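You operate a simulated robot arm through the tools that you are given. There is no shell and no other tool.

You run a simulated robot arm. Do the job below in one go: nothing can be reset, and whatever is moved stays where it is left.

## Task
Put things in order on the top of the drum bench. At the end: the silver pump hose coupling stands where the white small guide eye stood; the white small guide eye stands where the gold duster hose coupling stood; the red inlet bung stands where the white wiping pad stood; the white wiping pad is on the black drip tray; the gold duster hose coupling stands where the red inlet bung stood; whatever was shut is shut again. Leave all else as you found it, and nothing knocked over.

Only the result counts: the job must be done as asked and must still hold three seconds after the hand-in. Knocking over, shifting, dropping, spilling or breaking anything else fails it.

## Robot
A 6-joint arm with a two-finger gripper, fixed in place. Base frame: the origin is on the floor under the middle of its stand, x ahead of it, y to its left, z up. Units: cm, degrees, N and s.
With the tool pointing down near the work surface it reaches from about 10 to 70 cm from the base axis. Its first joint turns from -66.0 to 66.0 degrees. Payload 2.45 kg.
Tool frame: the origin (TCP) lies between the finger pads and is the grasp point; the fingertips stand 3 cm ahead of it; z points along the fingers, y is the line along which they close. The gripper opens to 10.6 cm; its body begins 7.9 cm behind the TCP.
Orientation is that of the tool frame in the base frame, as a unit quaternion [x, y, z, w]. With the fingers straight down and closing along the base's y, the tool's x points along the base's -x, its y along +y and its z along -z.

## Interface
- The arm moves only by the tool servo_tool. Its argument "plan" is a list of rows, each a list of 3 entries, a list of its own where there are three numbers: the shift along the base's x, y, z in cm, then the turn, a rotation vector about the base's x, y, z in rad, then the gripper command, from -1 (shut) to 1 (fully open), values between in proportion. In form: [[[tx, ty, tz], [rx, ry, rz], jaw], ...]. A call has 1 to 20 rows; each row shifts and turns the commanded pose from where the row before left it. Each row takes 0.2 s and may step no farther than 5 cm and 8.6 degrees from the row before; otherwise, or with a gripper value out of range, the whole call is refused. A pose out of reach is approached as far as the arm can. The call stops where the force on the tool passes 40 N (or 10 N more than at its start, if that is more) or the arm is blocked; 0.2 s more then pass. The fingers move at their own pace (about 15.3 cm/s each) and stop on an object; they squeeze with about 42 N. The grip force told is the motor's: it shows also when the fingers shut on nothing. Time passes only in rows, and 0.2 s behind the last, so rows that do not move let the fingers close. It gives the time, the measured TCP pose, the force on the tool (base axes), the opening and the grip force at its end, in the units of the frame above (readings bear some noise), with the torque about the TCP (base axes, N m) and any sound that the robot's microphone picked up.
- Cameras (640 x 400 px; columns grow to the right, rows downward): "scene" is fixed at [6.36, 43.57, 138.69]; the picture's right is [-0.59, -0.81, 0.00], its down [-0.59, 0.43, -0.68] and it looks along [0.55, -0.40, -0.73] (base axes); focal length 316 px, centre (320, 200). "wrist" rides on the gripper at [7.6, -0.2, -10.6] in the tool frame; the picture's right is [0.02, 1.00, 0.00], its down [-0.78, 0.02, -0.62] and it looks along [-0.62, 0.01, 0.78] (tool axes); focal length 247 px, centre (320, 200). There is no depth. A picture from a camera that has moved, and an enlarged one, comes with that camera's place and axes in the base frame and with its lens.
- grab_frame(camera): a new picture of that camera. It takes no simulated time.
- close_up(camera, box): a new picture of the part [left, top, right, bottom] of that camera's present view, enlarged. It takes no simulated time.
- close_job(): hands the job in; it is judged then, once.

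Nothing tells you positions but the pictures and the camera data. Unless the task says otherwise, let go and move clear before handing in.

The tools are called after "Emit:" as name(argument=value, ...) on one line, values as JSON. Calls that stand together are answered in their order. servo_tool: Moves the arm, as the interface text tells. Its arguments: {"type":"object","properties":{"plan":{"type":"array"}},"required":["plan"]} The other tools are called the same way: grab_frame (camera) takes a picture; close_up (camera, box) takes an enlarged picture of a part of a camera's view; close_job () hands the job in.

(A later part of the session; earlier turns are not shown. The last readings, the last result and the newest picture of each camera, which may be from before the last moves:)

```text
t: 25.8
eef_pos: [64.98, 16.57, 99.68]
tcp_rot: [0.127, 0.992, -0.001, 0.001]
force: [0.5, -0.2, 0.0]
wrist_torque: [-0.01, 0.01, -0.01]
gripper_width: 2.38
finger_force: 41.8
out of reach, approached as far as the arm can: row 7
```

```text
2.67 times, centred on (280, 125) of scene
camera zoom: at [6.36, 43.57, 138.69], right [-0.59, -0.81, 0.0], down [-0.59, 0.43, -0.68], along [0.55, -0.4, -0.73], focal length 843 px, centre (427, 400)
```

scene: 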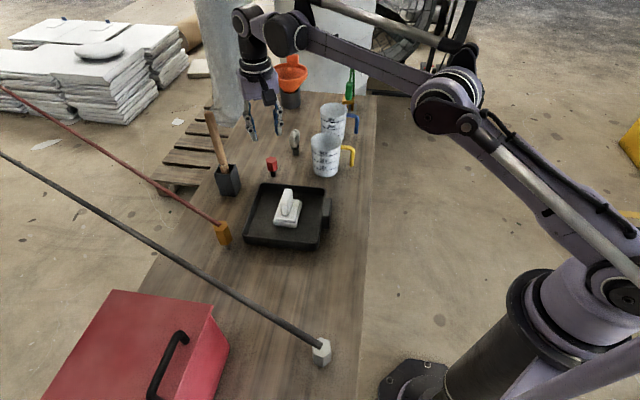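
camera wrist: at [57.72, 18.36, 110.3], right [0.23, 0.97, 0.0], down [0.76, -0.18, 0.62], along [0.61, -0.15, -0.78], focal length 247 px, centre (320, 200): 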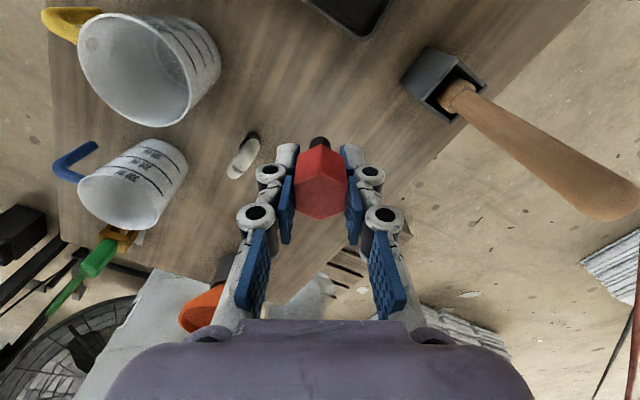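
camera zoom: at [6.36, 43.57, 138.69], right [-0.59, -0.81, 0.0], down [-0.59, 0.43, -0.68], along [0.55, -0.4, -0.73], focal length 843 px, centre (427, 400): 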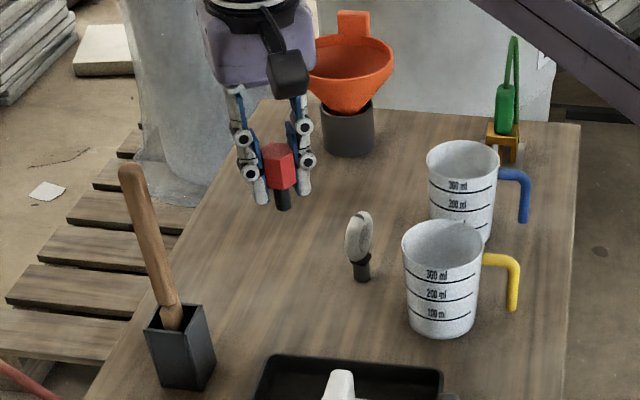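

The bung lifted cleanly and there's no socket under it. At this radius the arm tops out near z = 100, which matters later for the hoses. Now I'll carry the bung to the pad's old spot (28.9, 32.1), turning to yaw −45° so the fingers clear the black hose.

Emit:
servo_tool(plan=[[[-2, 0.6, 0], [0, 0, 0], -1], [[-3.5, 1.5, 0], [0, 0, -0.131], -1], [[-3.8, 1.7, -0.5], [0, 0, -0.131], -1], [[-3.8, 1.7, -0.5], [0, 0, -0.131], -1], [[-3.8, 1.7, -0.5], [0, 0, -0.131], -1], [[-3.8, 1.7, -0.5], [0, 0, 0], -1], [[-3.8, 1.7, -0.5], [0, 0, 0], -1], [[-3.8, 1.7, -0.5], [0, 0, 0], -1], [[-3.8, 1.7, -0.5], [0, 0, 0], -1], [[-2.8, 1.0, 0], [0, 0, 0], -1], [[-1.2, 0.2, 0], [0, 0, 0], -1], [[0, 0, 0], [0, 0, 0], -1]])

Emit:
grab_frame(camera="wrist")

Emit:
grab_frame(camera="scene")

```text
t: 28.4
eef_pos: [28.97, 31.83, 96.25]
tcp_rot: [0.381, 0.925, -0.001, 0.001]
force: [-0.7, 0.4, -0.3]
wrist_torque: [-0.01, 0.02, -0.03]
gripper_width: 2.37
finger_force: 41.7
```

```text
taken
camera wrist: at [23.55, 37.06, 106.75], right [0.69, 0.72, 0.0], down [0.57, -0.54, 0.62], along [0.45, -0.43, -0.78], focal length 247 px, centre (320, 200)
```

wrist: 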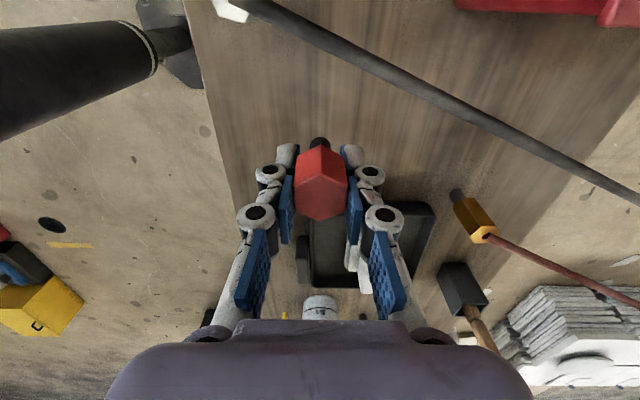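

```text
taken
```

scene: 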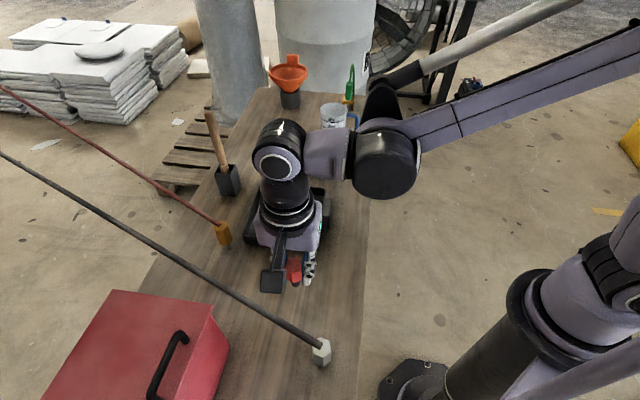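

I'm over the pad's old spot with the hose clear to the side. The camera housing passes above the hose, so I'll lower partway and check before going further.

Emit:
servo_tool(plan=[[[0, 0.15, -2.5], [0, 0, 0], -1], [[0, 0, -2.5], [0, 0, 0], -1], [[0, 0, -2], [0, 0, 0], -1], [[0, 0, 0], [0, 0, 0], -1]])

Emit:
grab_frame(camera="wrist")

Emit:
close_up(camera="scene", box=[220, 240, 360, 380])

```text
t: 29.4
eef_pos: [29.16, 31.96, 89.23]
tcp_rot: [0.38, 0.925, 0.0, 0.0]
force: [0.1, 0.4, 0.2]
wrist_torque: [0.03, 0.01, 0.02]
gripper_width: 2.36
finger_force: 41.9
```

```text
taken
camera wrist: at [23.77, 37.32, 99.76], right [0.69, 0.72, 0.0], down [0.57, -0.54, 0.62], along [0.45, -0.43, -0.78], focal length 247 px, centre (320, 200)
```

wrist: 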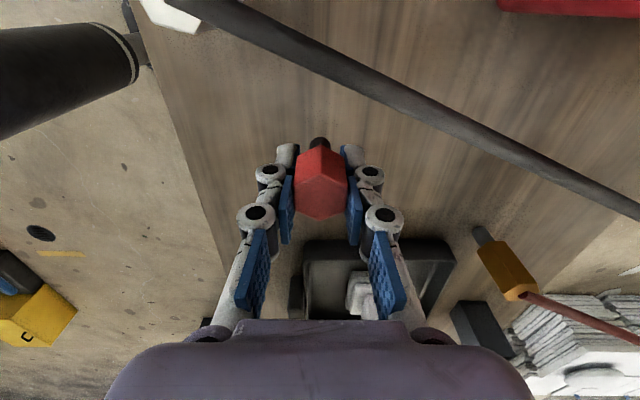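

```text
2.86 times, centred on (290, 310) of scene
camera zoom: at [6.36, 43.57, 138.69], right [-0.59, -0.81, 0.0], down [-0.59, 0.43, -0.68], along [0.55, -0.4, -0.73], focal length 903 px, centre (406, -114)
```

zoom: 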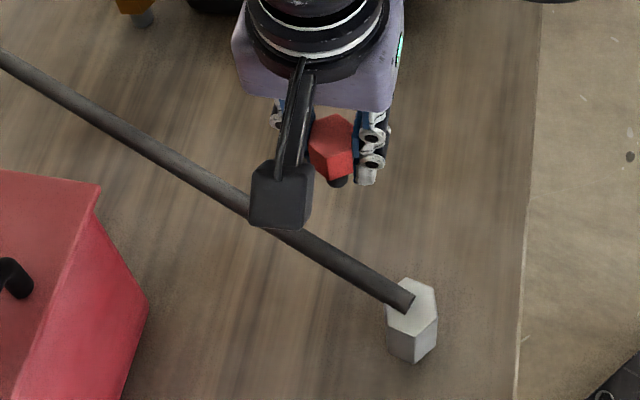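

There is about 12 cm between camera and hose now and about 8 cm at the bottom, so I'll continue down and feel for contact.

Emit:
servo_tool(plan=[[[0, 0, -2], [0, 0, 0], -1], [[0, 0, -1.5], [0, 0, 0], -1], [[0, 0, -0.7], [0, 0, 0], -1], [[0, 0, 0], [0, 0, 0], -1]])

Emit:
grab_frame(camera="wrist")

```text
t: 30.4
eef_pos: [29.14, 32.07, 84.9]
tcp_rot: [0.381, 0.925, -0.001, 0.001]
force: [-0.4, -0.3, -0.7]
wrist_torque: [-0.03, -0.05, 0.03]
gripper_width: 2.39
finger_force: 41.5
```

```text
taken
camera wrist: at [23.61, 37.29, 95.54], right [0.69, 0.72, 0.0], down [0.57, -0.54, 0.62], along [0.45, -0.43, -0.78], focal length 247 px, centre (320, 200)
```

wrist: 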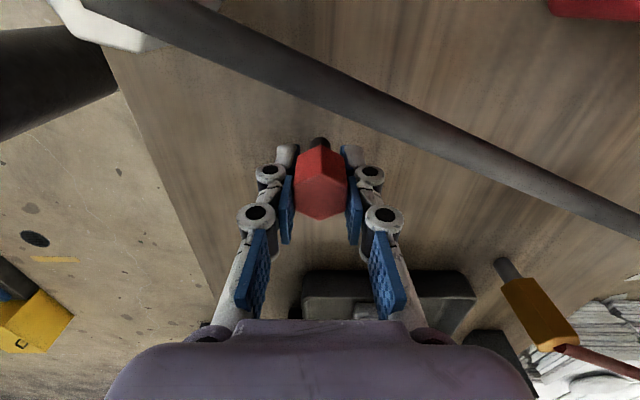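

Emit:
servo_tool(plan=[[[-0.1, 0, -0.2], [0, 0, 0], -1], [[0, 0, -0.15], [0, 0, 0], -1], [[0, 0, 0], [0, 0, 0], -1]])

```text
t: 31.2
eef_pos: [28.96, 31.93, 84.62]
tcp_rot: [0.381, 0.924, -0.001, 0.0]
force: [0.0, 0.1, -0.8]
wrist_torque: [-0.01, 0.02, -0.02]
gripper_width: 2.36
finger_force: 42.2
```

Emit:
servo_tool(plan=[[[0, 0, -0.12], [0, 0, 0], -1], [[0, 0, 0], [0, 0, 0], -1]])

```text
t: 31.8
eef_pos: [28.95, 32.07, 84.48]
tcp_rot: [0.381, 0.925, -0.001, 0.0]
force: [0.3, -0.7, -0.5]
wrist_torque: [0.0, 0.02, 0.0]
gripper_width: 2.39
finger_force: 41.7
```

Emit:
servo_tool(plan=[[[0, 0, -0.1], [0, 0, 0], -1], [[0, 0, 0], [0, 0, 0], -1]])

```text
t: 32.4
eef_pos: [28.84, 32.04, 84.39]
tcp_rot: [0.38, 0.925, -0.001, 0.0]
force: [-0.5, -0.1, 4.8]
wrist_torque: [0.01, -0.01, -0.01]
gripper_width: 2.38
finger_force: 41.9
```

Contact is firm at +4.8 N, so I'll release gently and rise.

Emit:
servo_tool(plan=[[[0, 0, 0.04], [0, 0, 0], -0.45], [[0, 0, 0], [0, 0, 0], -0.1], [[0, 0, 0], [0, 0, 0], -0.1], [[0, 0, 1], [0, 0, 0], -0.1], [[0, 0, 2], [0, 0, 0], -0.1], [[0, 0, 3], [0, 0, 0], -0.1], [[0, 0, 4], [0, 0, 0], -0.1], [[0, 0, 4], [0, 0, 0], -0.1]])

Emit:
grab_frame(camera="wrist")

Emit:
grab_frame(camera="scene")

```text
t: 34.2
eef_pos: [28.81, 31.84, 98.52]
tcp_rot: [0.381, 0.925, -0.001, 0.0]
force: [0.0, -0.6, 0.2]
wrist_torque: [-0.04, -0.04, 0.0]
gripper_width: 4.77
finger_force: 0.1
```

```text
taken
camera wrist: at [23.28, 37.03, 109.1], right [0.69, 0.72, 0.0], down [0.57, -0.54, 0.62], along [0.45, -0.43, -0.78], focal length 247 px, centre (320, 200)
```

wrist: 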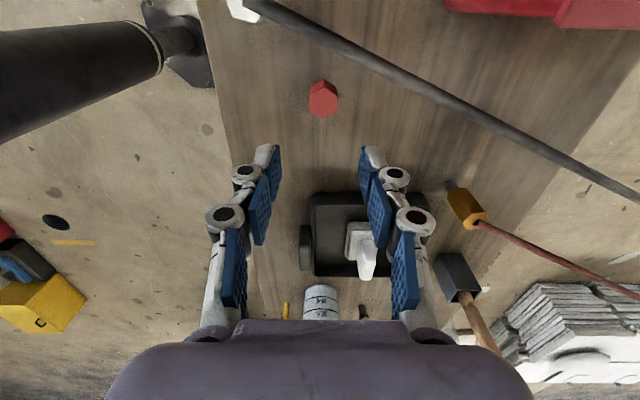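

```text
taken
```

scene: 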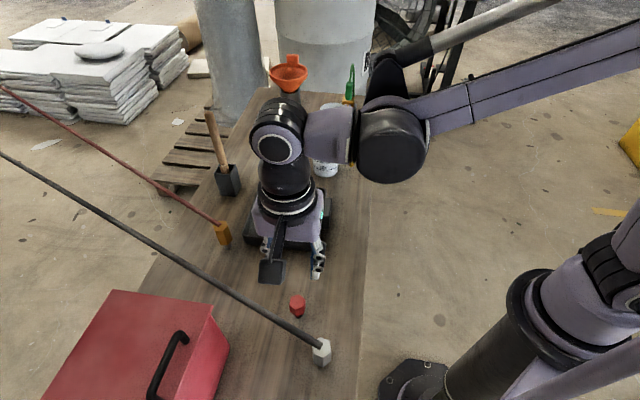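

The bung now stands on the pad's old spot. Next is the gold coupling: I'll move to hover near it at yaw about 21°, across its hose, and look closely.

Emit:
servo_tool(plan=[[[1.5, 0, 0.5], [0, 0, 0.144], 0.0], [[2, 0, 0.5], [0, 0, 0.144], 0.0], [[2, 0, 0.5], [0, 0, 0.144], 0.0], [[2, 0, 0.5], [0, 0, 0.144], 0.0], [[2, 0.2, 0.5], [0, 0, 0.144], 0.0], [[2, 0.3, 0.5], [0, 0, 0.144], 0.0], [[2, 0.3, 0.5], [0, 0, 0.144], 0.0], [[2, 0.3, 0], [0, 0, 0.144], 0.0], [[1.5, 0.3, 0], [0, 0, 0], 0.0]])

Emit:
grab_frame(camera="wrist")

Emit:
grab_frame(camera="scene")

```text
t: 36.2
eef_pos: [45.79, 33.22, 101.94]
tcp_rot: [-0.184, 0.983, -0.001, 0.001]
force: [0.9, 0.3, -0.3]
wrist_torque: [-0.05, 0.02, -0.04]
gripper_width: 5.31
finger_force: 0.0
```

```text
taken
camera wrist: at [38.74, 30.32, 112.62], right [-0.38, 0.92, 0.0], down [0.72, 0.3, 0.62], along [0.58, 0.24, -0.78], focal length 247 px, centre (320, 200)
```

wrist: 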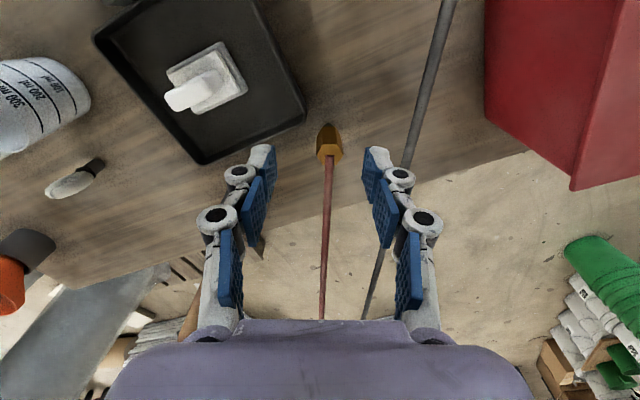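

```text
taken
```

scene: 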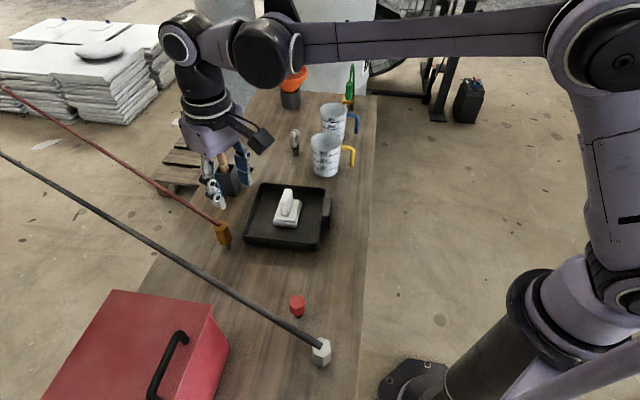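

Emit:
close_up(camera="wrist", box=[280, 100, 380, 180])

Emit:
close_up(camera="scene", box=[190, 200, 260, 260])

```text
5.00 times, centred on (330, 140) of wrist
camera zoom: at [38.74, 30.32, 112.62], right [-0.38, 0.92, 0.0], down [0.72, 0.3, 0.62], along [0.58, 0.24, -0.78], focal length 1235 px, centre (270, 500)
```

zoom: 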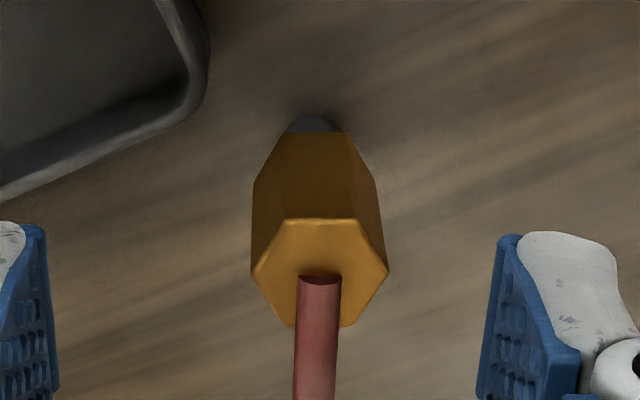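

```text
6.67 times, centred on (225, 230) of scene
camera zoom: at [6.36, 43.57, 138.69], right [-0.59, -0.81, 0.0], down [-0.59, 0.43, -0.68], along [0.55, -0.4, -0.73], focal length 2107 px, centre (953, 0)
```

zoom: 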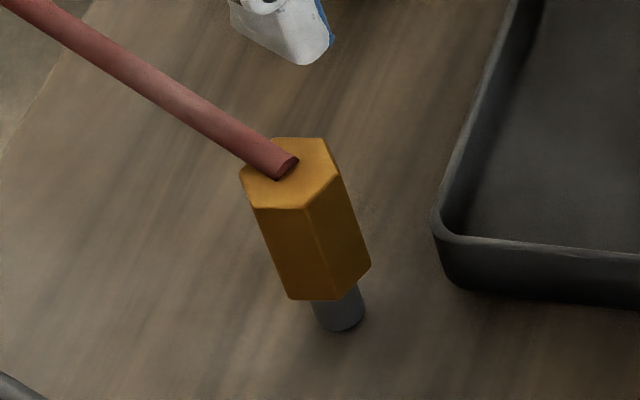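

The hose lines up with this yaw, but here the fingers would close on the hex's corners. I need the finger width to see whether I can grip the flats without touching the hose.

Emit:
close_up(camera="scene", box=[170, 110, 280, 215])

Emit:
close_up(camera="wrist", box=[200, 130, 440, 330])

```text
3.81 times, centred on (225, 162) of scene
camera zoom: at [6.36, 43.57, 138.69], right [-0.59, -0.81, 0.0], down [-0.59, 0.43, -0.68], along [0.55, -0.4, -0.73], focal length 1204 px, centre (682, 343)
```

zoom: 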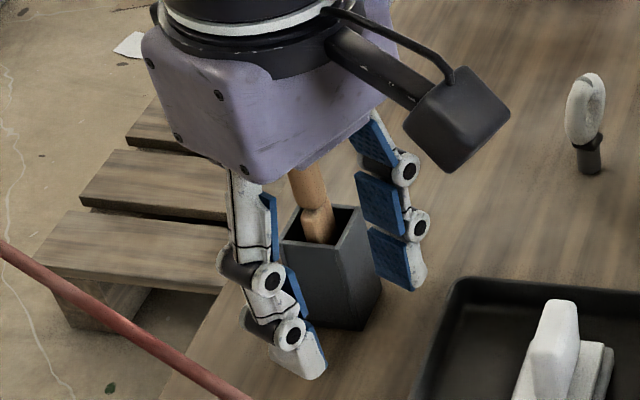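

```text
2.00 times, centred on (320, 230) of wrist
camera zoom: at [38.74, 30.32, 112.62], right [-0.38, 0.92, 0.0], down [0.72, 0.3, 0.62], along [0.58, 0.24, -0.78], focal length 494 px, centre (320, 140)
```

zoom: 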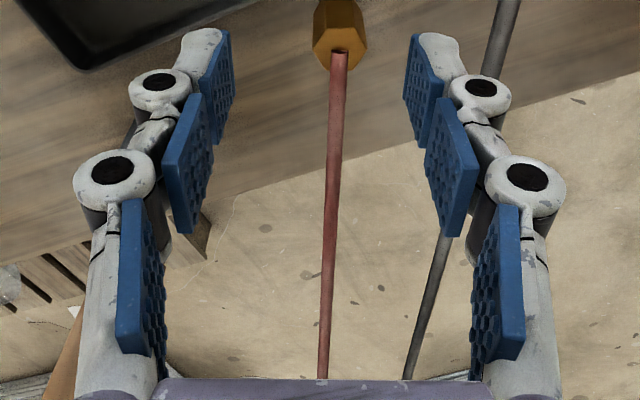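

Gold stands at (50.95, 36.55), hex from z 82.3 to 87.3, with the tray corner only 3.8 cm away. Yaw 40° keeps the fingers clear of that corner and of the hose, and lets the flats seat. I'll move above it at that yaw.

Emit:
servo_tool(plan=[[[1.7, 1.1, -1], [0, 0, 0.11], 0.0], [[1.7, 1.1, -1.5], [0, 0, 0.11], 0.0], [[1.7, 1.1, -1.5], [0, 0, 0.108], 0.0], [[0.05, 0.05, -2], [0, 0, 0], 0.0], [[0, 0, 0], [0, 0, 0], 0.0]])

Emit:
grab_frame(camera="wrist")

Emit:
close_up(camera="wrist", box=[270, 60, 390, 180])

```text
t: 37.4
eef_pos: [51.02, 36.63, 95.92]
tcp_rot: [-0.343, 0.939, -0.001, 0.001]
force: [-0.2, -0.5, 0.6]
wrist_torque: [0.01, 0.0, 0.0]
gripper_width: 5.31
finger_force: 0.0
```

```text
taken
camera wrist: at [45.33, 31.69, 106.56], right [-0.66, 0.75, 0.0], down [0.59, 0.52, 0.62], along [0.47, 0.41, -0.78], focal length 247 px, centre (320, 200)
```

wrist: 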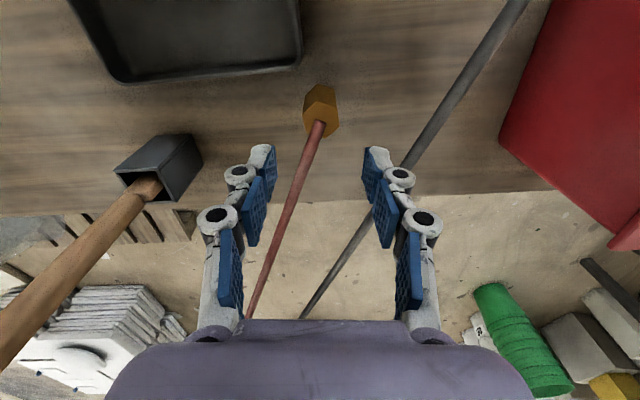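

```text
3.33 times, centred on (330, 120) of wrist
camera zoom: at [45.33, 31.69, 106.56], right [-0.66, 0.75, 0.0], down [0.59, 0.52, 0.62], along [0.47, 0.41, -0.78], focal length 823 px, centre (287, 467)
```

zoom: 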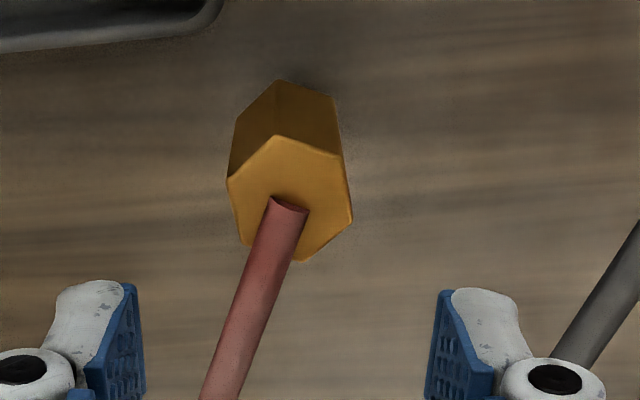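

Emit:
servo_tool(plan=[[[-0.1, -0.1, -3], [0, 0, 0], 0.0], [[0, 0, -3], [0, 0, 0], 0.0], [[0, 0, -2], [0, 0, 0], 0.0], [[0, 0, 0], [0, 0, 0], 0.0]])

Emit:
grab_frame(camera="wrist")

Emit:
close_up(camera="scene", box=[160, 150, 300, 270])

```text
t: 38.4
eef_pos: [51.1, 36.5, 87.8]
tcp_rot: [-0.343, 0.94, -0.002, 0.001]
force: [0.3, 0.0, 0.1]
wrist_torque: [0.07, 0.01, 0.0]
gripper_width: 5.28
finger_force: 0.1
```

```text
taken
camera wrist: at [45.29, 31.57, 98.35], right [-0.66, 0.75, 0.0], down [0.59, 0.52, 0.62], along [0.47, 0.41, -0.78], focal length 247 px, centre (320, 200)
```

wrist: 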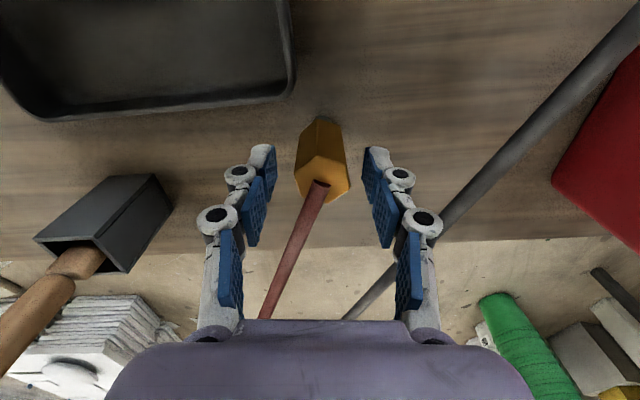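

```text
3.33 times, centred on (230, 210) of scene
camera zoom: at [6.36, 43.57, 138.69], right [-0.59, -0.81, 0.0], down [-0.59, 0.43, -0.68], along [0.55, -0.4, -0.73], focal length 1054 px, centre (620, 167)
```

zoom: 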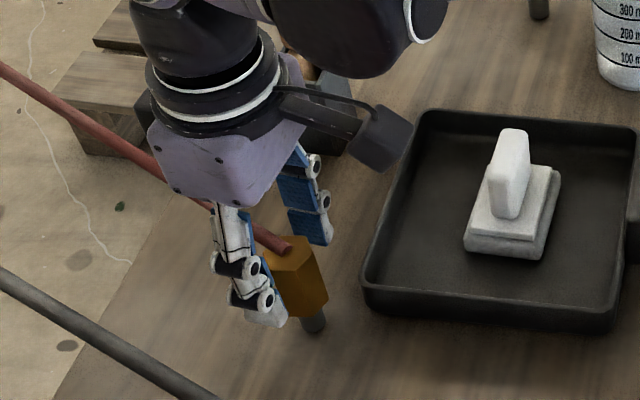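

Emit:
servo_tool(plan=[[[-0.05, 0, -1.5], [0, 0, 0], 0.0], [[0, 0, -1.3], [0, 0, 0], 0.0], [[0, 0, 0], [0, 0, 0], 0.0], [[0, 0, 0], [0, 0, 0], -0.4]])

Emit:
grab_frame(camera="wrist")

Emit:
close_up(camera="scene", box=[160, 150, 300, 270])

```text
t: 39.4
eef_pos: [50.88, 36.53, 85.13]
tcp_rot: [-0.342, 0.94, 0.0, 0.001]
force: [-0.4, 0.1, -0.9]
wrist_torque: [0.0, 0.01, 0.03]
gripper_width: 3.2
finger_force: 0.2
```

```text
taken
camera wrist: at [45.24, 31.62, 95.6], right [-0.66, 0.75, 0.0], down [0.59, 0.52, 0.62], along [0.47, 0.41, -0.78], focal length 247 px, centre (320, 200)
```

wrist: 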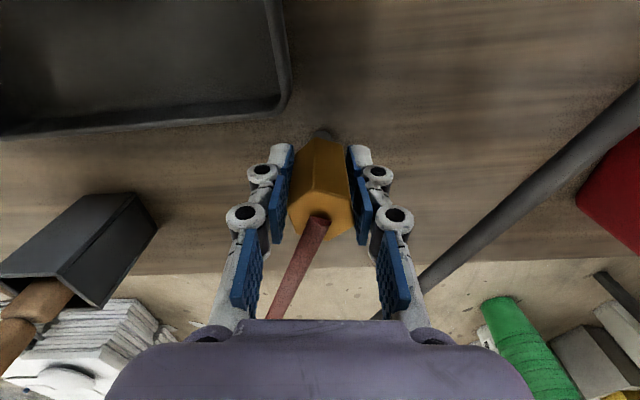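

```text
3.33 times, centred on (230, 210) of scene
camera zoom: at [6.36, 43.57, 138.69], right [-0.59, -0.81, 0.0], down [-0.59, 0.43, -0.68], along [0.55, -0.4, -0.73], focal length 1054 px, centre (620, 167)
```

zoom: 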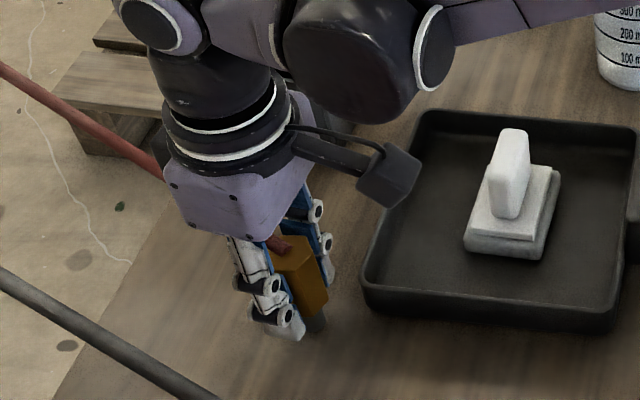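

Emit:
servo_tool(plan=[[[0, 0, 0], [0, 0, 0], -0.6], [[0, 0, 0], [0, 0, 0], -1], [[0, 0, 0], [0, 0, 0], -1], [[0, 0, 0], [0, 0, 0], -1]])

Emit:
grab_frame(camera="wrist")

```text
t: 40.4
eef_pos: [50.9, 36.73, 85.08]
tcp_rot: [-0.342, 0.94, -0.001, 0.001]
force: [0.7, -0.3, -0.5]
wrist_torque: [-0.03, 0.02, -0.01]
gripper_width: 2.87
finger_force: 41.8
```

```text
taken
camera wrist: at [45.25, 31.62, 95.62], right [-0.66, 0.75, 0.0], down [0.59, 0.52, 0.62], along [0.47, 0.41, -0.78], focal length 247 px, centre (320, 200)
```

wrist: 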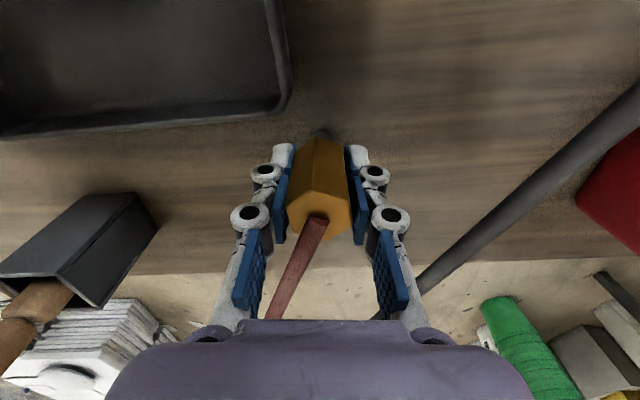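

Gold is gripped at 2.87 cm with the hose free between the fingers. I'll lift a little first and watch the force for hose tension.

Emit:
servo_tool(plan=[[[0, 0, 0.6], [0, 0, 0], -1], [[0, 0, 1], [0, 0, 0], -1], [[0, 0, 1], [0, 0, 0], -1], [[0, 0, 0], [0, 0, 0], -1]])

Emit:
grab_frame(camera="wrist")

Emit:
grab_frame(camera="scene")

```text
t: 41.4
eef_pos: [50.87, 36.64, 87.73]
tcp_rot: [-0.342, 0.94, -0.001, 0.001]
force: [0.5, 1.0, -1.3]
wrist_torque: [0.0, -0.05, 0.0]
gripper_width: 2.84
finger_force: 41.8
```

```text
taken
camera wrist: at [45.23, 31.58, 98.3], right [-0.66, 0.75, 0.0], down [0.59, 0.52, 0.62], along [0.47, 0.41, -0.78], focal length 247 px, centre (320, 200)
```

wrist: 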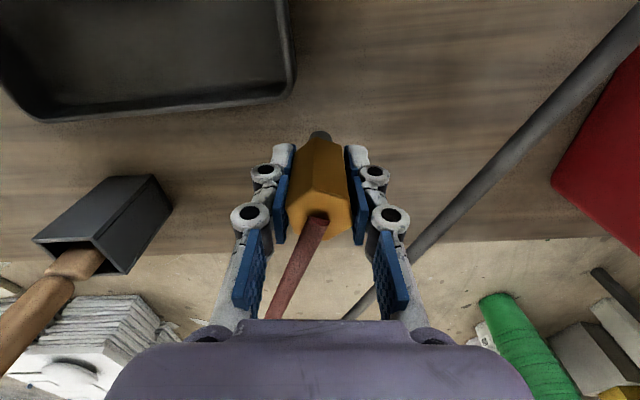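

```text
taken
```

scene: 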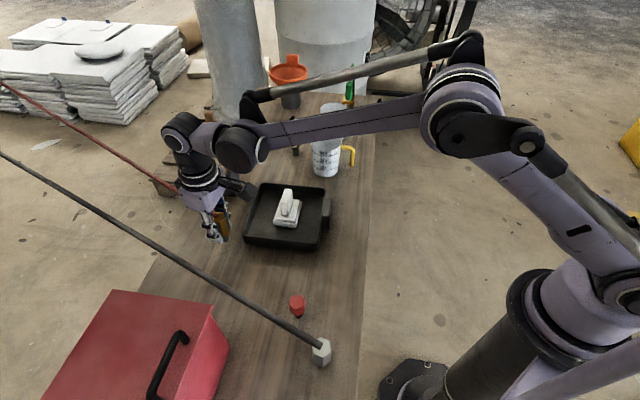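

No tension so far. I'll keep lifting straight up, then look at how the red hose behaves.

Emit:
servo_tool(plan=[[[0, 0, 2], [0, 0, 0], -1], [[0, 0, 3], [0, 0, 0], -1], [[0, 0, 3], [0, 0, 0], -1], [[0, 0, 3], [0, 0, 0], -1], [[0.3, -0.5, 3], [0, 0, 0], -1], [[0.3, -0.5, 3], [0, 0, 0], -1], [[0.3, -0.5, 2], [0, 0, 0], -1], [[0, 0, 0], [0, 0, 0], -1]])

Emit:
grab_frame(camera="wrist")

Emit:
grab_frame(camera="scene")

```text
t: 43.2
eef_pos: [51.89, 35.05, 106.77]
tcp_rot: [-0.342, 0.94, 0.0, 0.001]
force: [-0.1, -0.3, -1.0]
wrist_torque: [-0.01, -0.06, 0.03]
gripper_width: 2.81
finger_force: 41.8
```

```text
taken
camera wrist: at [46.13, 30.02, 117.32], right [-0.66, 0.75, 0.0], down [0.59, 0.52, 0.62], along [0.47, 0.41, -0.78], focal length 247 px, centre (320, 200)
```

wrist: 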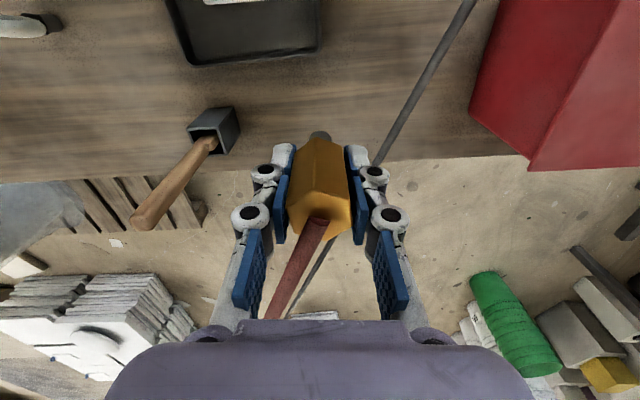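

```text
taken
```

scene: 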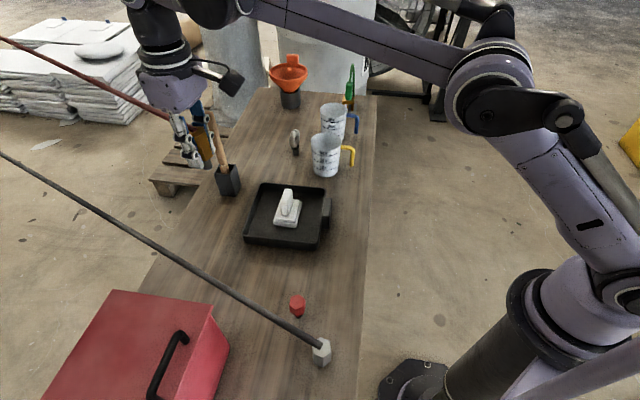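

Red stays straight and above the mallet tip (z≈103), with no tension. I'll carry gold around at this height so the hose passes over the mallet, stopping near (60, 17).

Emit:
servo_tool(plan=[[[1, -2.5, 0.5], [0, 0, 0], -1], [[1.1, -2.9, 0.5], [0, 0, 0], -1], [[1.1, -2.9, 0.5], [0, 0, 0], -1], [[1, -2.8, 0], [0, 0, 0], -1], [[1.2, -2.5, 0], [0, 0, 0], -1], [[1.2, -2.4, 0], [0, 0, 0], -1], [[1.2, -2.1, 0], [0, 0, 0], -1], [[0, 0, 0], [0, 0, 0], -1]])

Emit:
grab_frame(camera="wrist")

Emit:
grab_frame(camera="scene")

```text
t: 45.0
eef_pos: [59.4, 16.78, 108.33]
tcp_rot: [-0.342, 0.94, -0.001, 0.002]
force: [0.0, -0.2, -1.3]
wrist_torque: [-0.01, 0.04, -0.01]
gripper_width: 2.8
finger_force: 41.8
```

```text
taken
camera wrist: at [53.77, 11.85, 118.86], right [-0.66, 0.75, 0.0], down [0.59, 0.52, 0.62], along [0.47, 0.41, -0.78], focal length 247 px, centre (320, 200)
```

wrist: 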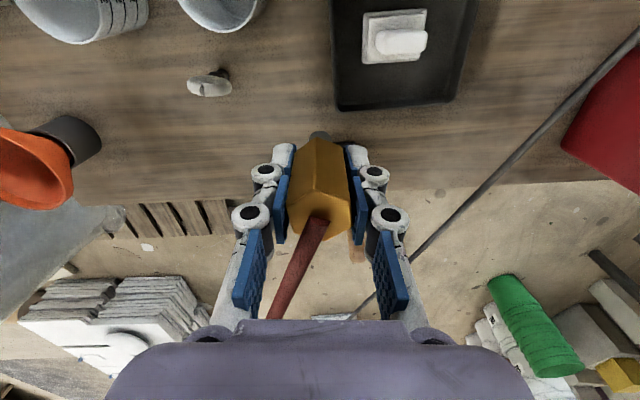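

```text
taken
```

scene: 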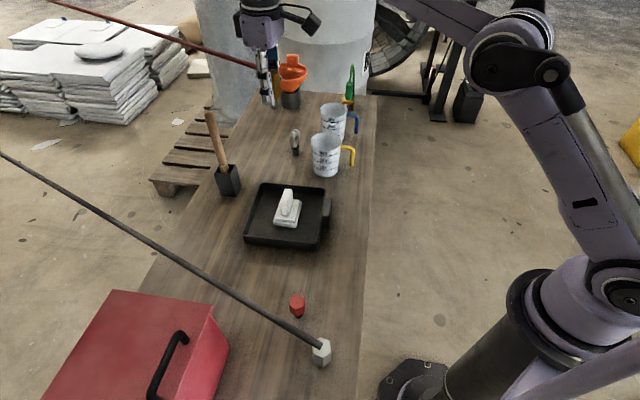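

The red hose has cleared the mallet, which is untouched. Now I'll lower toward the bung's old spot (65.1, 16.65).

Emit:
servo_tool(plan=[[[1.5, 0, -3], [0, 0, 0], -1], [[1.5, 0, -3], [0, 0, 0], -1], [[1.3, -0.05, -3.5], [0, 0, 0], -1], [[1.0, -0.05, -3.5], [0, 0, 0], -1], [[0.4, 0, -2], [0, 0, 0], -1], [[0, 0, 0], [0, 0, 0], -1]])

Emit:
grab_frame(camera="wrist")

Emit:
close_up(camera="scene", box=[180, 50, 380, 200])

```text
t: 46.4
eef_pos: [65.31, 16.93, 93.28]
tcp_rot: [-0.342, 0.94, 0.0, 0.001]
force: [-0.5, 0.0, -1.2]
wrist_torque: [0.01, 0.03, -0.01]
gripper_width: 2.78
finger_force: 42.2
```

```text
taken
camera wrist: at [59.67, 11.87, 103.79], right [-0.66, 0.75, 0.0], down [0.59, 0.52, 0.62], along [0.47, 0.41, -0.78], focal length 247 px, centre (320, 200)
```

wrist: 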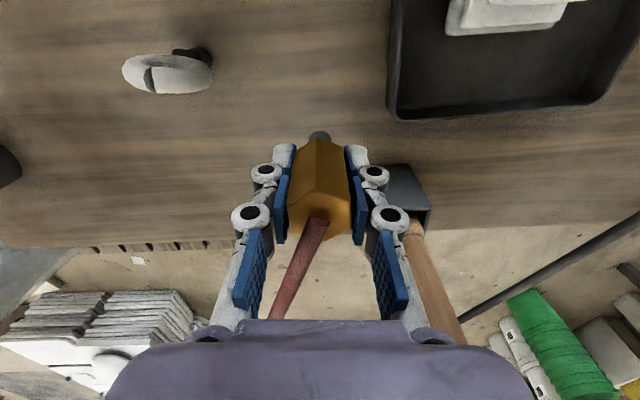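

```text
2.67 times, centred on (280, 125) of scene
camera zoom: at [6.36, 43.57, 138.69], right [-0.59, -0.81, 0.0], down [-0.59, 0.43, -0.68], along [0.55, -0.4, -0.73], focal length 843 px, centre (427, 400)
```

zoom: 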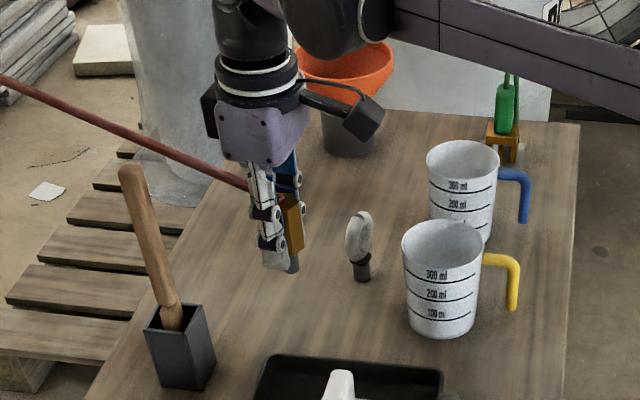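

Emit:
servo_tool(plan=[[[-0.2, -0.25, -2.5], [0, 0, 0], -1], [[0, 0, -2.5], [0, 0, 0], -1], [[0, 0, -1.8], [0, 0, 0], -1], [[0, 0, -0.7], [0, 0, 0], -1], [[0, 0, 0], [0, 0, 0], -1]])

Emit:
grab_frame(camera="wrist")

```text
t: 47.6
eef_pos: [65.11, 16.67, 85.65]
tcp_rot: [-0.341, 0.94, -0.001, 0.001]
force: [0.5, -0.2, -0.9]
wrist_torque: [-0.01, -0.01, 0.02]
gripper_width: 2.79
finger_force: 42.3
```

```text
taken
camera wrist: at [59.34, 11.7, 96.3], right [-0.66, 0.75, 0.0], down [0.59, 0.52, 0.62], along [0.47, 0.41, -0.78], focal length 247 px, centre (320, 200)
```

wrist: 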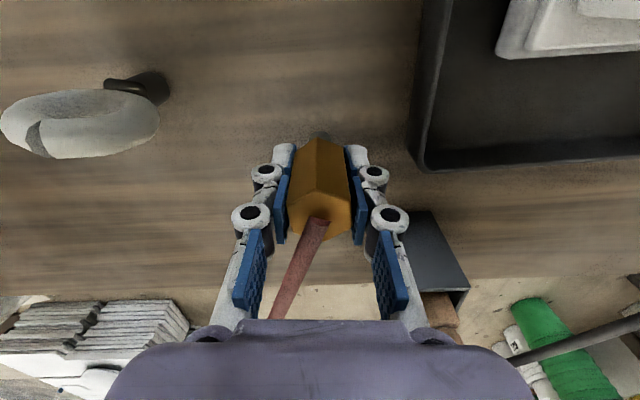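

Emit:
servo_tool(plan=[[[0, 0, -0.25], [0, 0, 0], -1], [[0, 0, -0.1], [0, 0, 0], -1], [[0, 0, 0], [0, 0, 0], -1]])

```text
t: 48.4
eef_pos: [65.04, 16.69, 85.39]
tcp_rot: [-0.342, 0.94, -0.001, 0.002]
force: [0.1, 0.2, -1.2]
wrist_torque: [-0.02, 0.03, -0.02]
gripper_width: 2.78
finger_force: 41.8
```

Emit:
servo_tool(plan=[[[0, 0, -0.12], [0, 0, 0], -1], [[0, 0, 0], [0, 0, 0], -1]])

```text
t: 49.0
eef_pos: [65.02, 16.69, 85.22]
tcp_rot: [-0.342, 0.94, -0.001, 0.001]
force: [0.7, 0.2, -0.5]
wrist_torque: [0.01, 0.01, 0.01]
gripper_width: 2.75
finger_force: 42.3
```

Emit:
servo_tool(plan=[[[0, 0, -0.1], [0, 0, 0], -1], [[0, 0, 0], [0, 0, 0], -1]])

```text
t: 49.6
eef_pos: [65.01, 16.66, 85.2]
tcp_rot: [-0.342, 0.94, -0.001, 0.002]
force: [-0.3, 0.1, -1.5]
wrist_torque: [0.0, -0.04, -0.02]
gripper_width: 2.77
finger_force: 42.1
```

Emit:
servo_tool(plan=[[[0, 0, -0.1], [0, 0, 0], -1], [[0, 0, 0], [0, 0, 0], -1]])

```text
t: 50.2
eef_pos: [65.02, 16.59, 85.04]
tcp_rot: [-0.343, 0.939, -0.001, 0.001]
force: [-0.3, 0.6, 3.4]
wrist_torque: [-0.01, -0.02, 0.05]
gripper_width: 2.76
finger_force: 42.1
```

Gold is in contact at +3.4 N. I'll open the fingers slightly and check it stands before withdrawing.

Emit:
servo_tool(plan=[[[0, 0, 0], [0, 0, 0], -0.4], [[0, 0, 0], [0, 0, 0], -0.2], [[0, 0, 0], [0, 0, 0], -0.1], [[0, 0, 0], [0, 0, 0], -0.1]])

Emit:
grab_frame(camera="wrist")

Emit:
close_up(camera="scene", box=[200, 70, 360, 200])

```text
t: 51.2
eef_pos: [64.94, 16.55, 84.9]
tcp_rot: [-0.342, 0.94, -0.001, 0.001]
force: [-0.6, -0.6, -0.5]
wrist_torque: [0.04, 0.01, 0.01]
gripper_width: 4.78
finger_force: 0.1
```

```text
taken
camera wrist: at [59.39, 11.62, 95.57], right [-0.66, 0.75, 0.0], down [0.59, 0.52, 0.62], along [0.47, 0.41, -0.78], focal length 247 px, centre (320, 200)
```

wrist: 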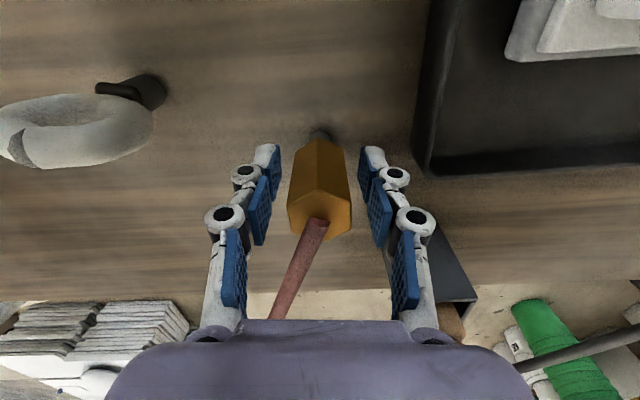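

```text
3.08 times, centred on (280, 135) of scene
camera zoom: at [6.36, 43.57, 138.69], right [-0.59, -0.81, 0.0], down [-0.59, 0.43, -0.68], along [0.55, -0.4, -0.73], focal length 973 px, centre (443, 400)
```

zoom: 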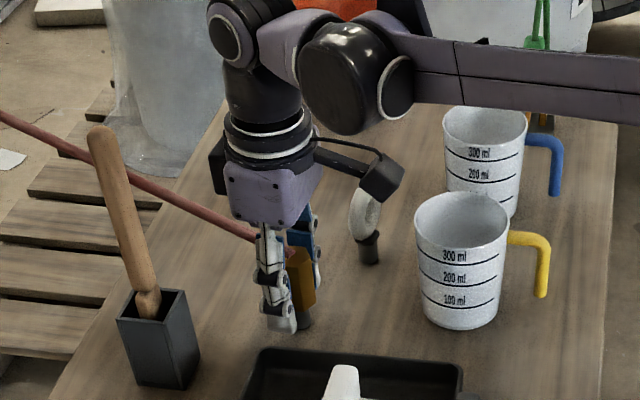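

Gold stands free and upright, so I'll withdraw straight up.

Emit:
servo_tool(plan=[[[0, 0, 1], [0, 0, 0], -0.1], [[0, 0, 2.5], [0, 0, 0], -0.1], [[0, 0, 3.5], [0, 0, 0], -0.1], [[0, 0, 3.5], [0, 0, 0], -0.1], [[-1.5, -0.5, 2], [0, 0, 0], -0.1], [[-2.5, -1, 2], [0, 0, -0.1], -0.1], [[-3, -1.5, 1.5], [0, 0, -0.14], -0.1], [[-3, -1.5, 0], [0, 0, -0.14], -0.1], [[-3, -1.5, 0], [0, 0, -0.14], -0.1]])

Emit:
grab_frame(camera="wrist")

Emit:
grab_frame(camera="scene")

```text
t: 53.2
eef_pos: [52.06, 10.72, 101.19]
tcp_rot: [-0.088, 0.996, -0.001, 0.001]
force: [-0.7, -0.9, -0.9]
wrist_torque: [0.0, -0.03, 0.01]
gripper_width: 4.78
finger_force: 0.1
```

```text
taken
camera wrist: at [44.62, 9.21, 111.71], right [-0.2, 0.98, 0.0], down [0.77, 0.15, 0.62], along [0.61, 0.12, -0.78], focal length 247 px, centre (320, 200)
```

wrist: 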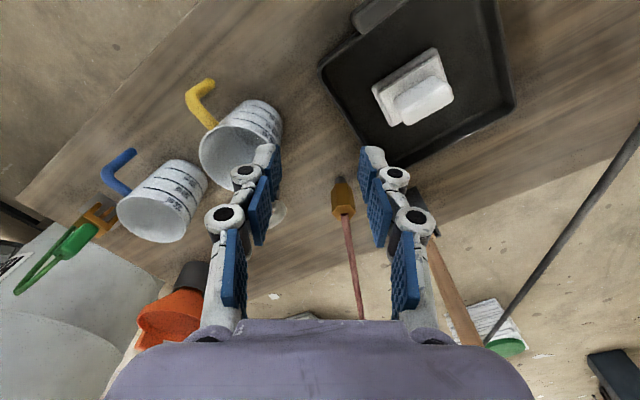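

```text
taken
```

scene: 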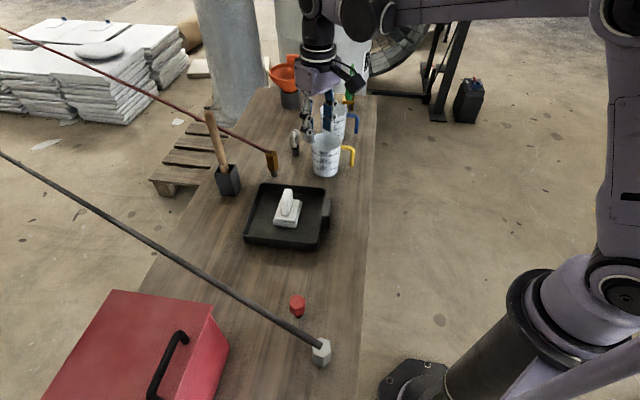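

Emit:
close_up(camera="scene", box=[200, 100, 340, 210])

Emit:
close_up(camera="scene", box=[265, 110, 335, 170])

```text
3.64 times, centred on (270, 155) of scene
camera zoom: at [6.36, 43.57, 138.69], right [-0.59, -0.81, 0.0], down [-0.59, 0.43, -0.68], along [0.55, -0.4, -0.73], focal length 1150 px, centre (502, 364)
```

zoom: 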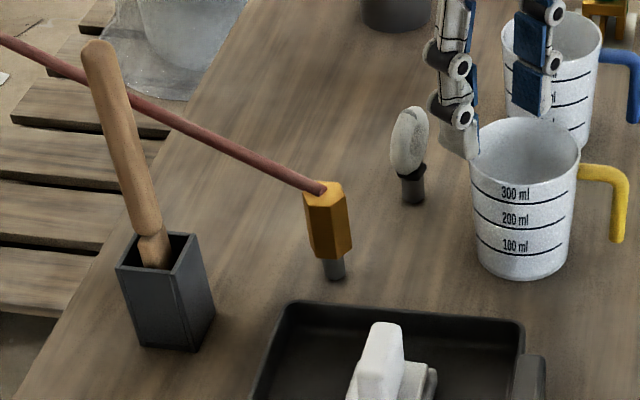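

```text
6.67 times, centred on (300, 140) of scene
camera zoom: at [6.36, 43.57, 138.69], right [-0.59, -0.81, 0.0], down [-0.59, 0.43, -0.68], along [0.55, -0.4, -0.73], focal length 2107 px, centre (453, 600)
```

zoom: 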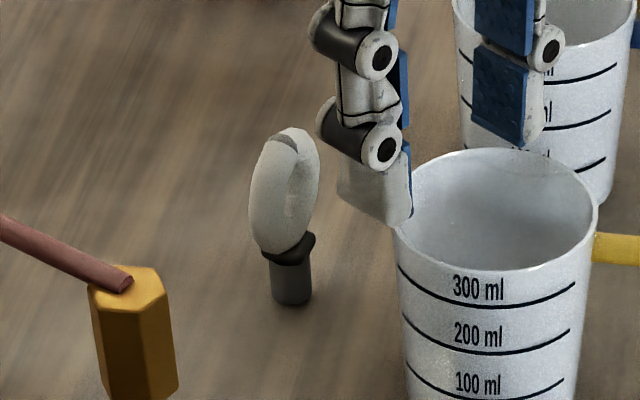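

Gold stands upright where the bung was. The guide eye is next: a split ring on a dark stem near (69.4, 6.4), its ring plane along the bench. It's near the edge of my reach, so I'll get a closer, cleaner view first.

Emit:
servo_tool(plan=[[[1.5, -1.5, 1], [0, 0, -0.07], -0.1], [[1.5, -1.5, 1], [0, 0, 0], -0.1], [[1.5, -1, 1], [0, 0, 0], -0.1], [[0, 0, 0], [0, 0, 0], -0.1]])

Emit:
grab_frame(camera="wrist")

Emit:
close_up(camera="wrist", box=[220, 100, 400, 240])

```text
t: 54.2
eef_pos: [56.65, 6.64, 104.14]
tcp_rot: [-0.054, 0.999, 0.0, 0.001]
force: [0.2, 0.5, -0.6]
wrist_torque: [-0.01, -0.01, 0.04]
gripper_width: 4.8
finger_force: 0.0
```

```text
taken
camera wrist: at [49.07, 5.74, 114.64], right [-0.13, 0.99, 0.0], down [0.78, 0.1, 0.62], along [0.62, 0.08, -0.78], focal length 247 px, centre (320, 200)
```

wrist: 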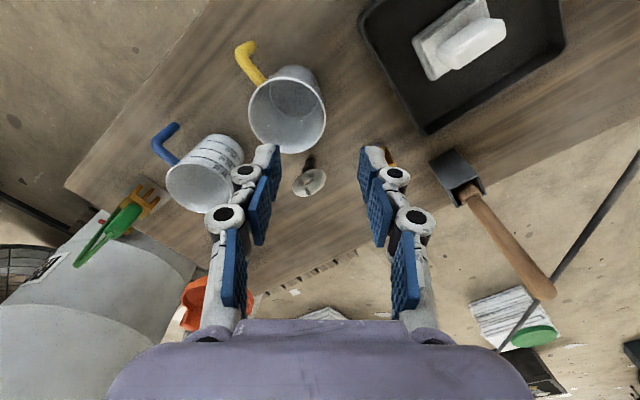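

```text
2.86 times, centred on (310, 170) of wrist
camera zoom: at [49.07, 5.74, 114.64], right [-0.13, 0.99, 0.0], down [0.78, 0.1, 0.62], along [0.62, 0.08, -0.78], focal length 706 px, centre (349, 286)
```

zoom: 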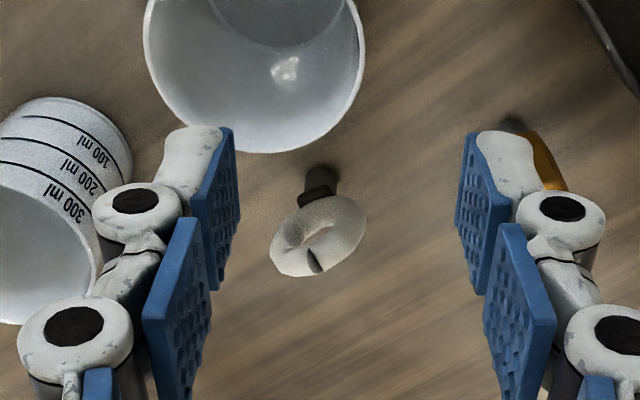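

The eye's centre is at about (69.15, 6.7), ring plane at azimuth ~130°, ring from z 82.8 to 88.5. I'll grip it across its thickness at yaw −45°, approaching from slightly inboard.

Emit:
servo_tool(plan=[[[1.2, 0.2, 0], [0, 0, -0.128], -0.1], [[1.3, 0.2, 0], [0, 0, -0.128], -0.1], [[1.3, 0.2, -0.5], [0, 0, -0.128], -0.1], [[1.3, 0.1, -1], [0, 0, -0.128], -0.1], [[1.3, 0.1, -1], [0, 0, -0.128], -0.1], [[1.3, 0.1, -1], [0, 0, -0.128], -0.1], [[1.3, 0.0, -1], [0, 0, -0.125], -0.1], [[0, 0, -1], [0, 0, 0], -0.1], [[0, 0, 0], [0, 0, 0], -0.1]])

Emit:
grab_frame(camera="wrist")

Emit:
close_up(camera="scene", box=[220, 60, 380, 190])

```text
t: 56.2
eef_pos: [65.59, 7.58, 98.57]
tcp_rot: [0.382, 0.924, -0.001, 0.001]
force: [0.2, -0.2, 0.1]
wrist_torque: [0.02, 0.05, -0.04]
gripper_width: 4.75
finger_force: 0.0
```

```text
taken
camera wrist: at [60.09, 12.9, 109.17], right [0.69, 0.72, 0.0], down [0.57, -0.54, 0.62], along [0.45, -0.43, -0.78], focal length 247 px, centre (320, 200)
```

wrist: 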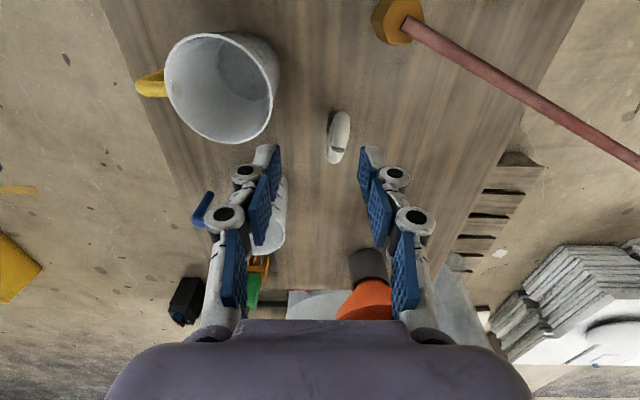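

```text
3.08 times, centred on (300, 125) of scene
camera zoom: at [6.36, 43.57, 138.69], right [-0.59, -0.81, 0.0], down [-0.59, 0.43, -0.68], along [0.55, -0.4, -0.73], focal length 973 px, centre (382, 431)
```

zoom: 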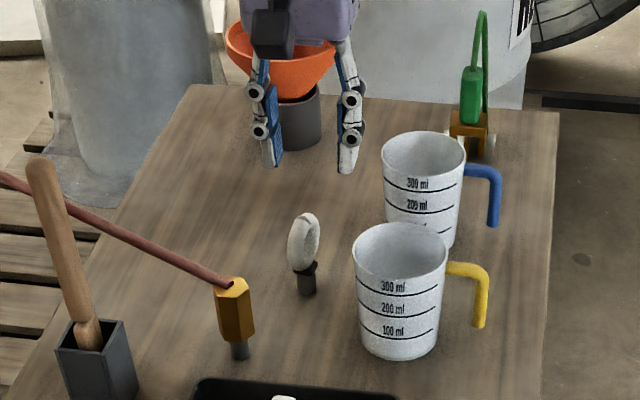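

Emit:
close_up(camera="wrist", box=[290, 90, 390, 180])

```text
4.44 times, centred on (340, 135) of wrist
camera zoom: at [60.09, 12.9, 109.17], right [0.69, 0.72, 0.0], down [0.57, -0.54, 0.62], along [0.45, -0.43, -0.78], focal length 1098 px, centre (231, 489)
```

zoom: 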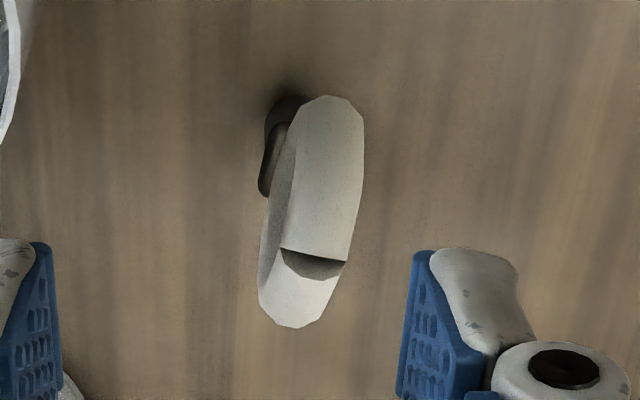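

The ring is 1.75 cm thick with its plane at azimuth ~127°, so I'll turn a further −7.5° and come down diagonally to it, checking reach.

Emit:
servo_tool(plan=[[[1, -0.2, -2], [0, 0, -0.13], -0.1], [[1, -0.25, -3], [0, 0, 0], -0.1], [[0.7, -0.2, -2.5], [0, 0, 0], -0.1], [[0, 0, 0], [0, 0, 0], -0.1]])

Emit:
grab_frame(camera="wrist")

Emit:
close_up(camera="scene", box=[220, 60, 380, 190])

```text
t: 57.2
eef_pos: [68.31, 6.89, 90.82]
tcp_rot: [0.442, 0.897, -0.001, 0.001]
force: [0.6, -0.1, -0.7]
wrist_torque: [0.01, 0.01, 0.0]
gripper_width: 4.77
finger_force: 0.3
```

```text
taken
camera wrist: at [63.59, 12.87, 101.5], right [0.78, 0.63, 0.0], down [0.49, -0.61, 0.62], along [0.39, -0.49, -0.78], focal length 247 px, centre (320, 200)
```

wrist: 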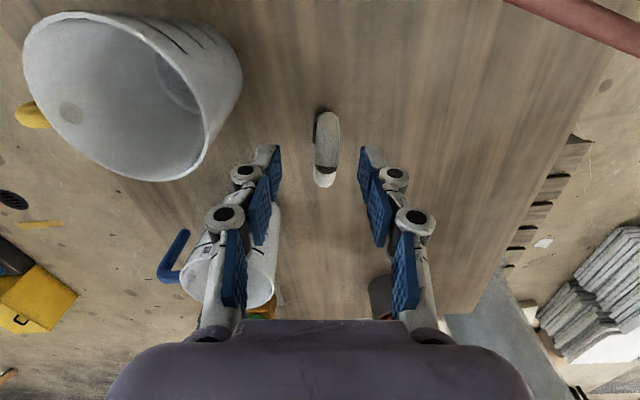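

```text
3.08 times, centred on (300, 125) of scene
camera zoom: at [6.36, 43.57, 138.69], right [-0.59, -0.81, 0.0], down [-0.59, 0.43, -0.68], along [0.55, -0.4, -0.73], focal length 973 px, centre (382, 431)
```

zoom: 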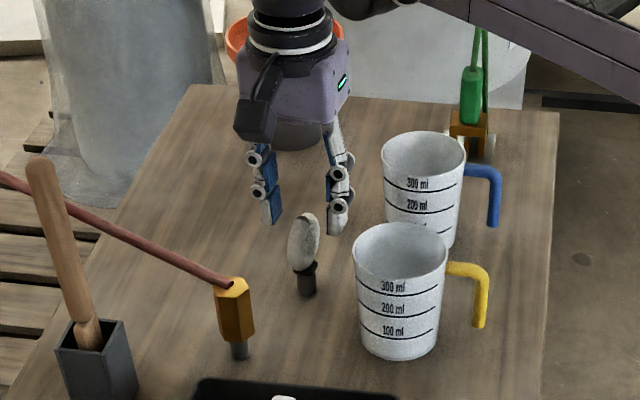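

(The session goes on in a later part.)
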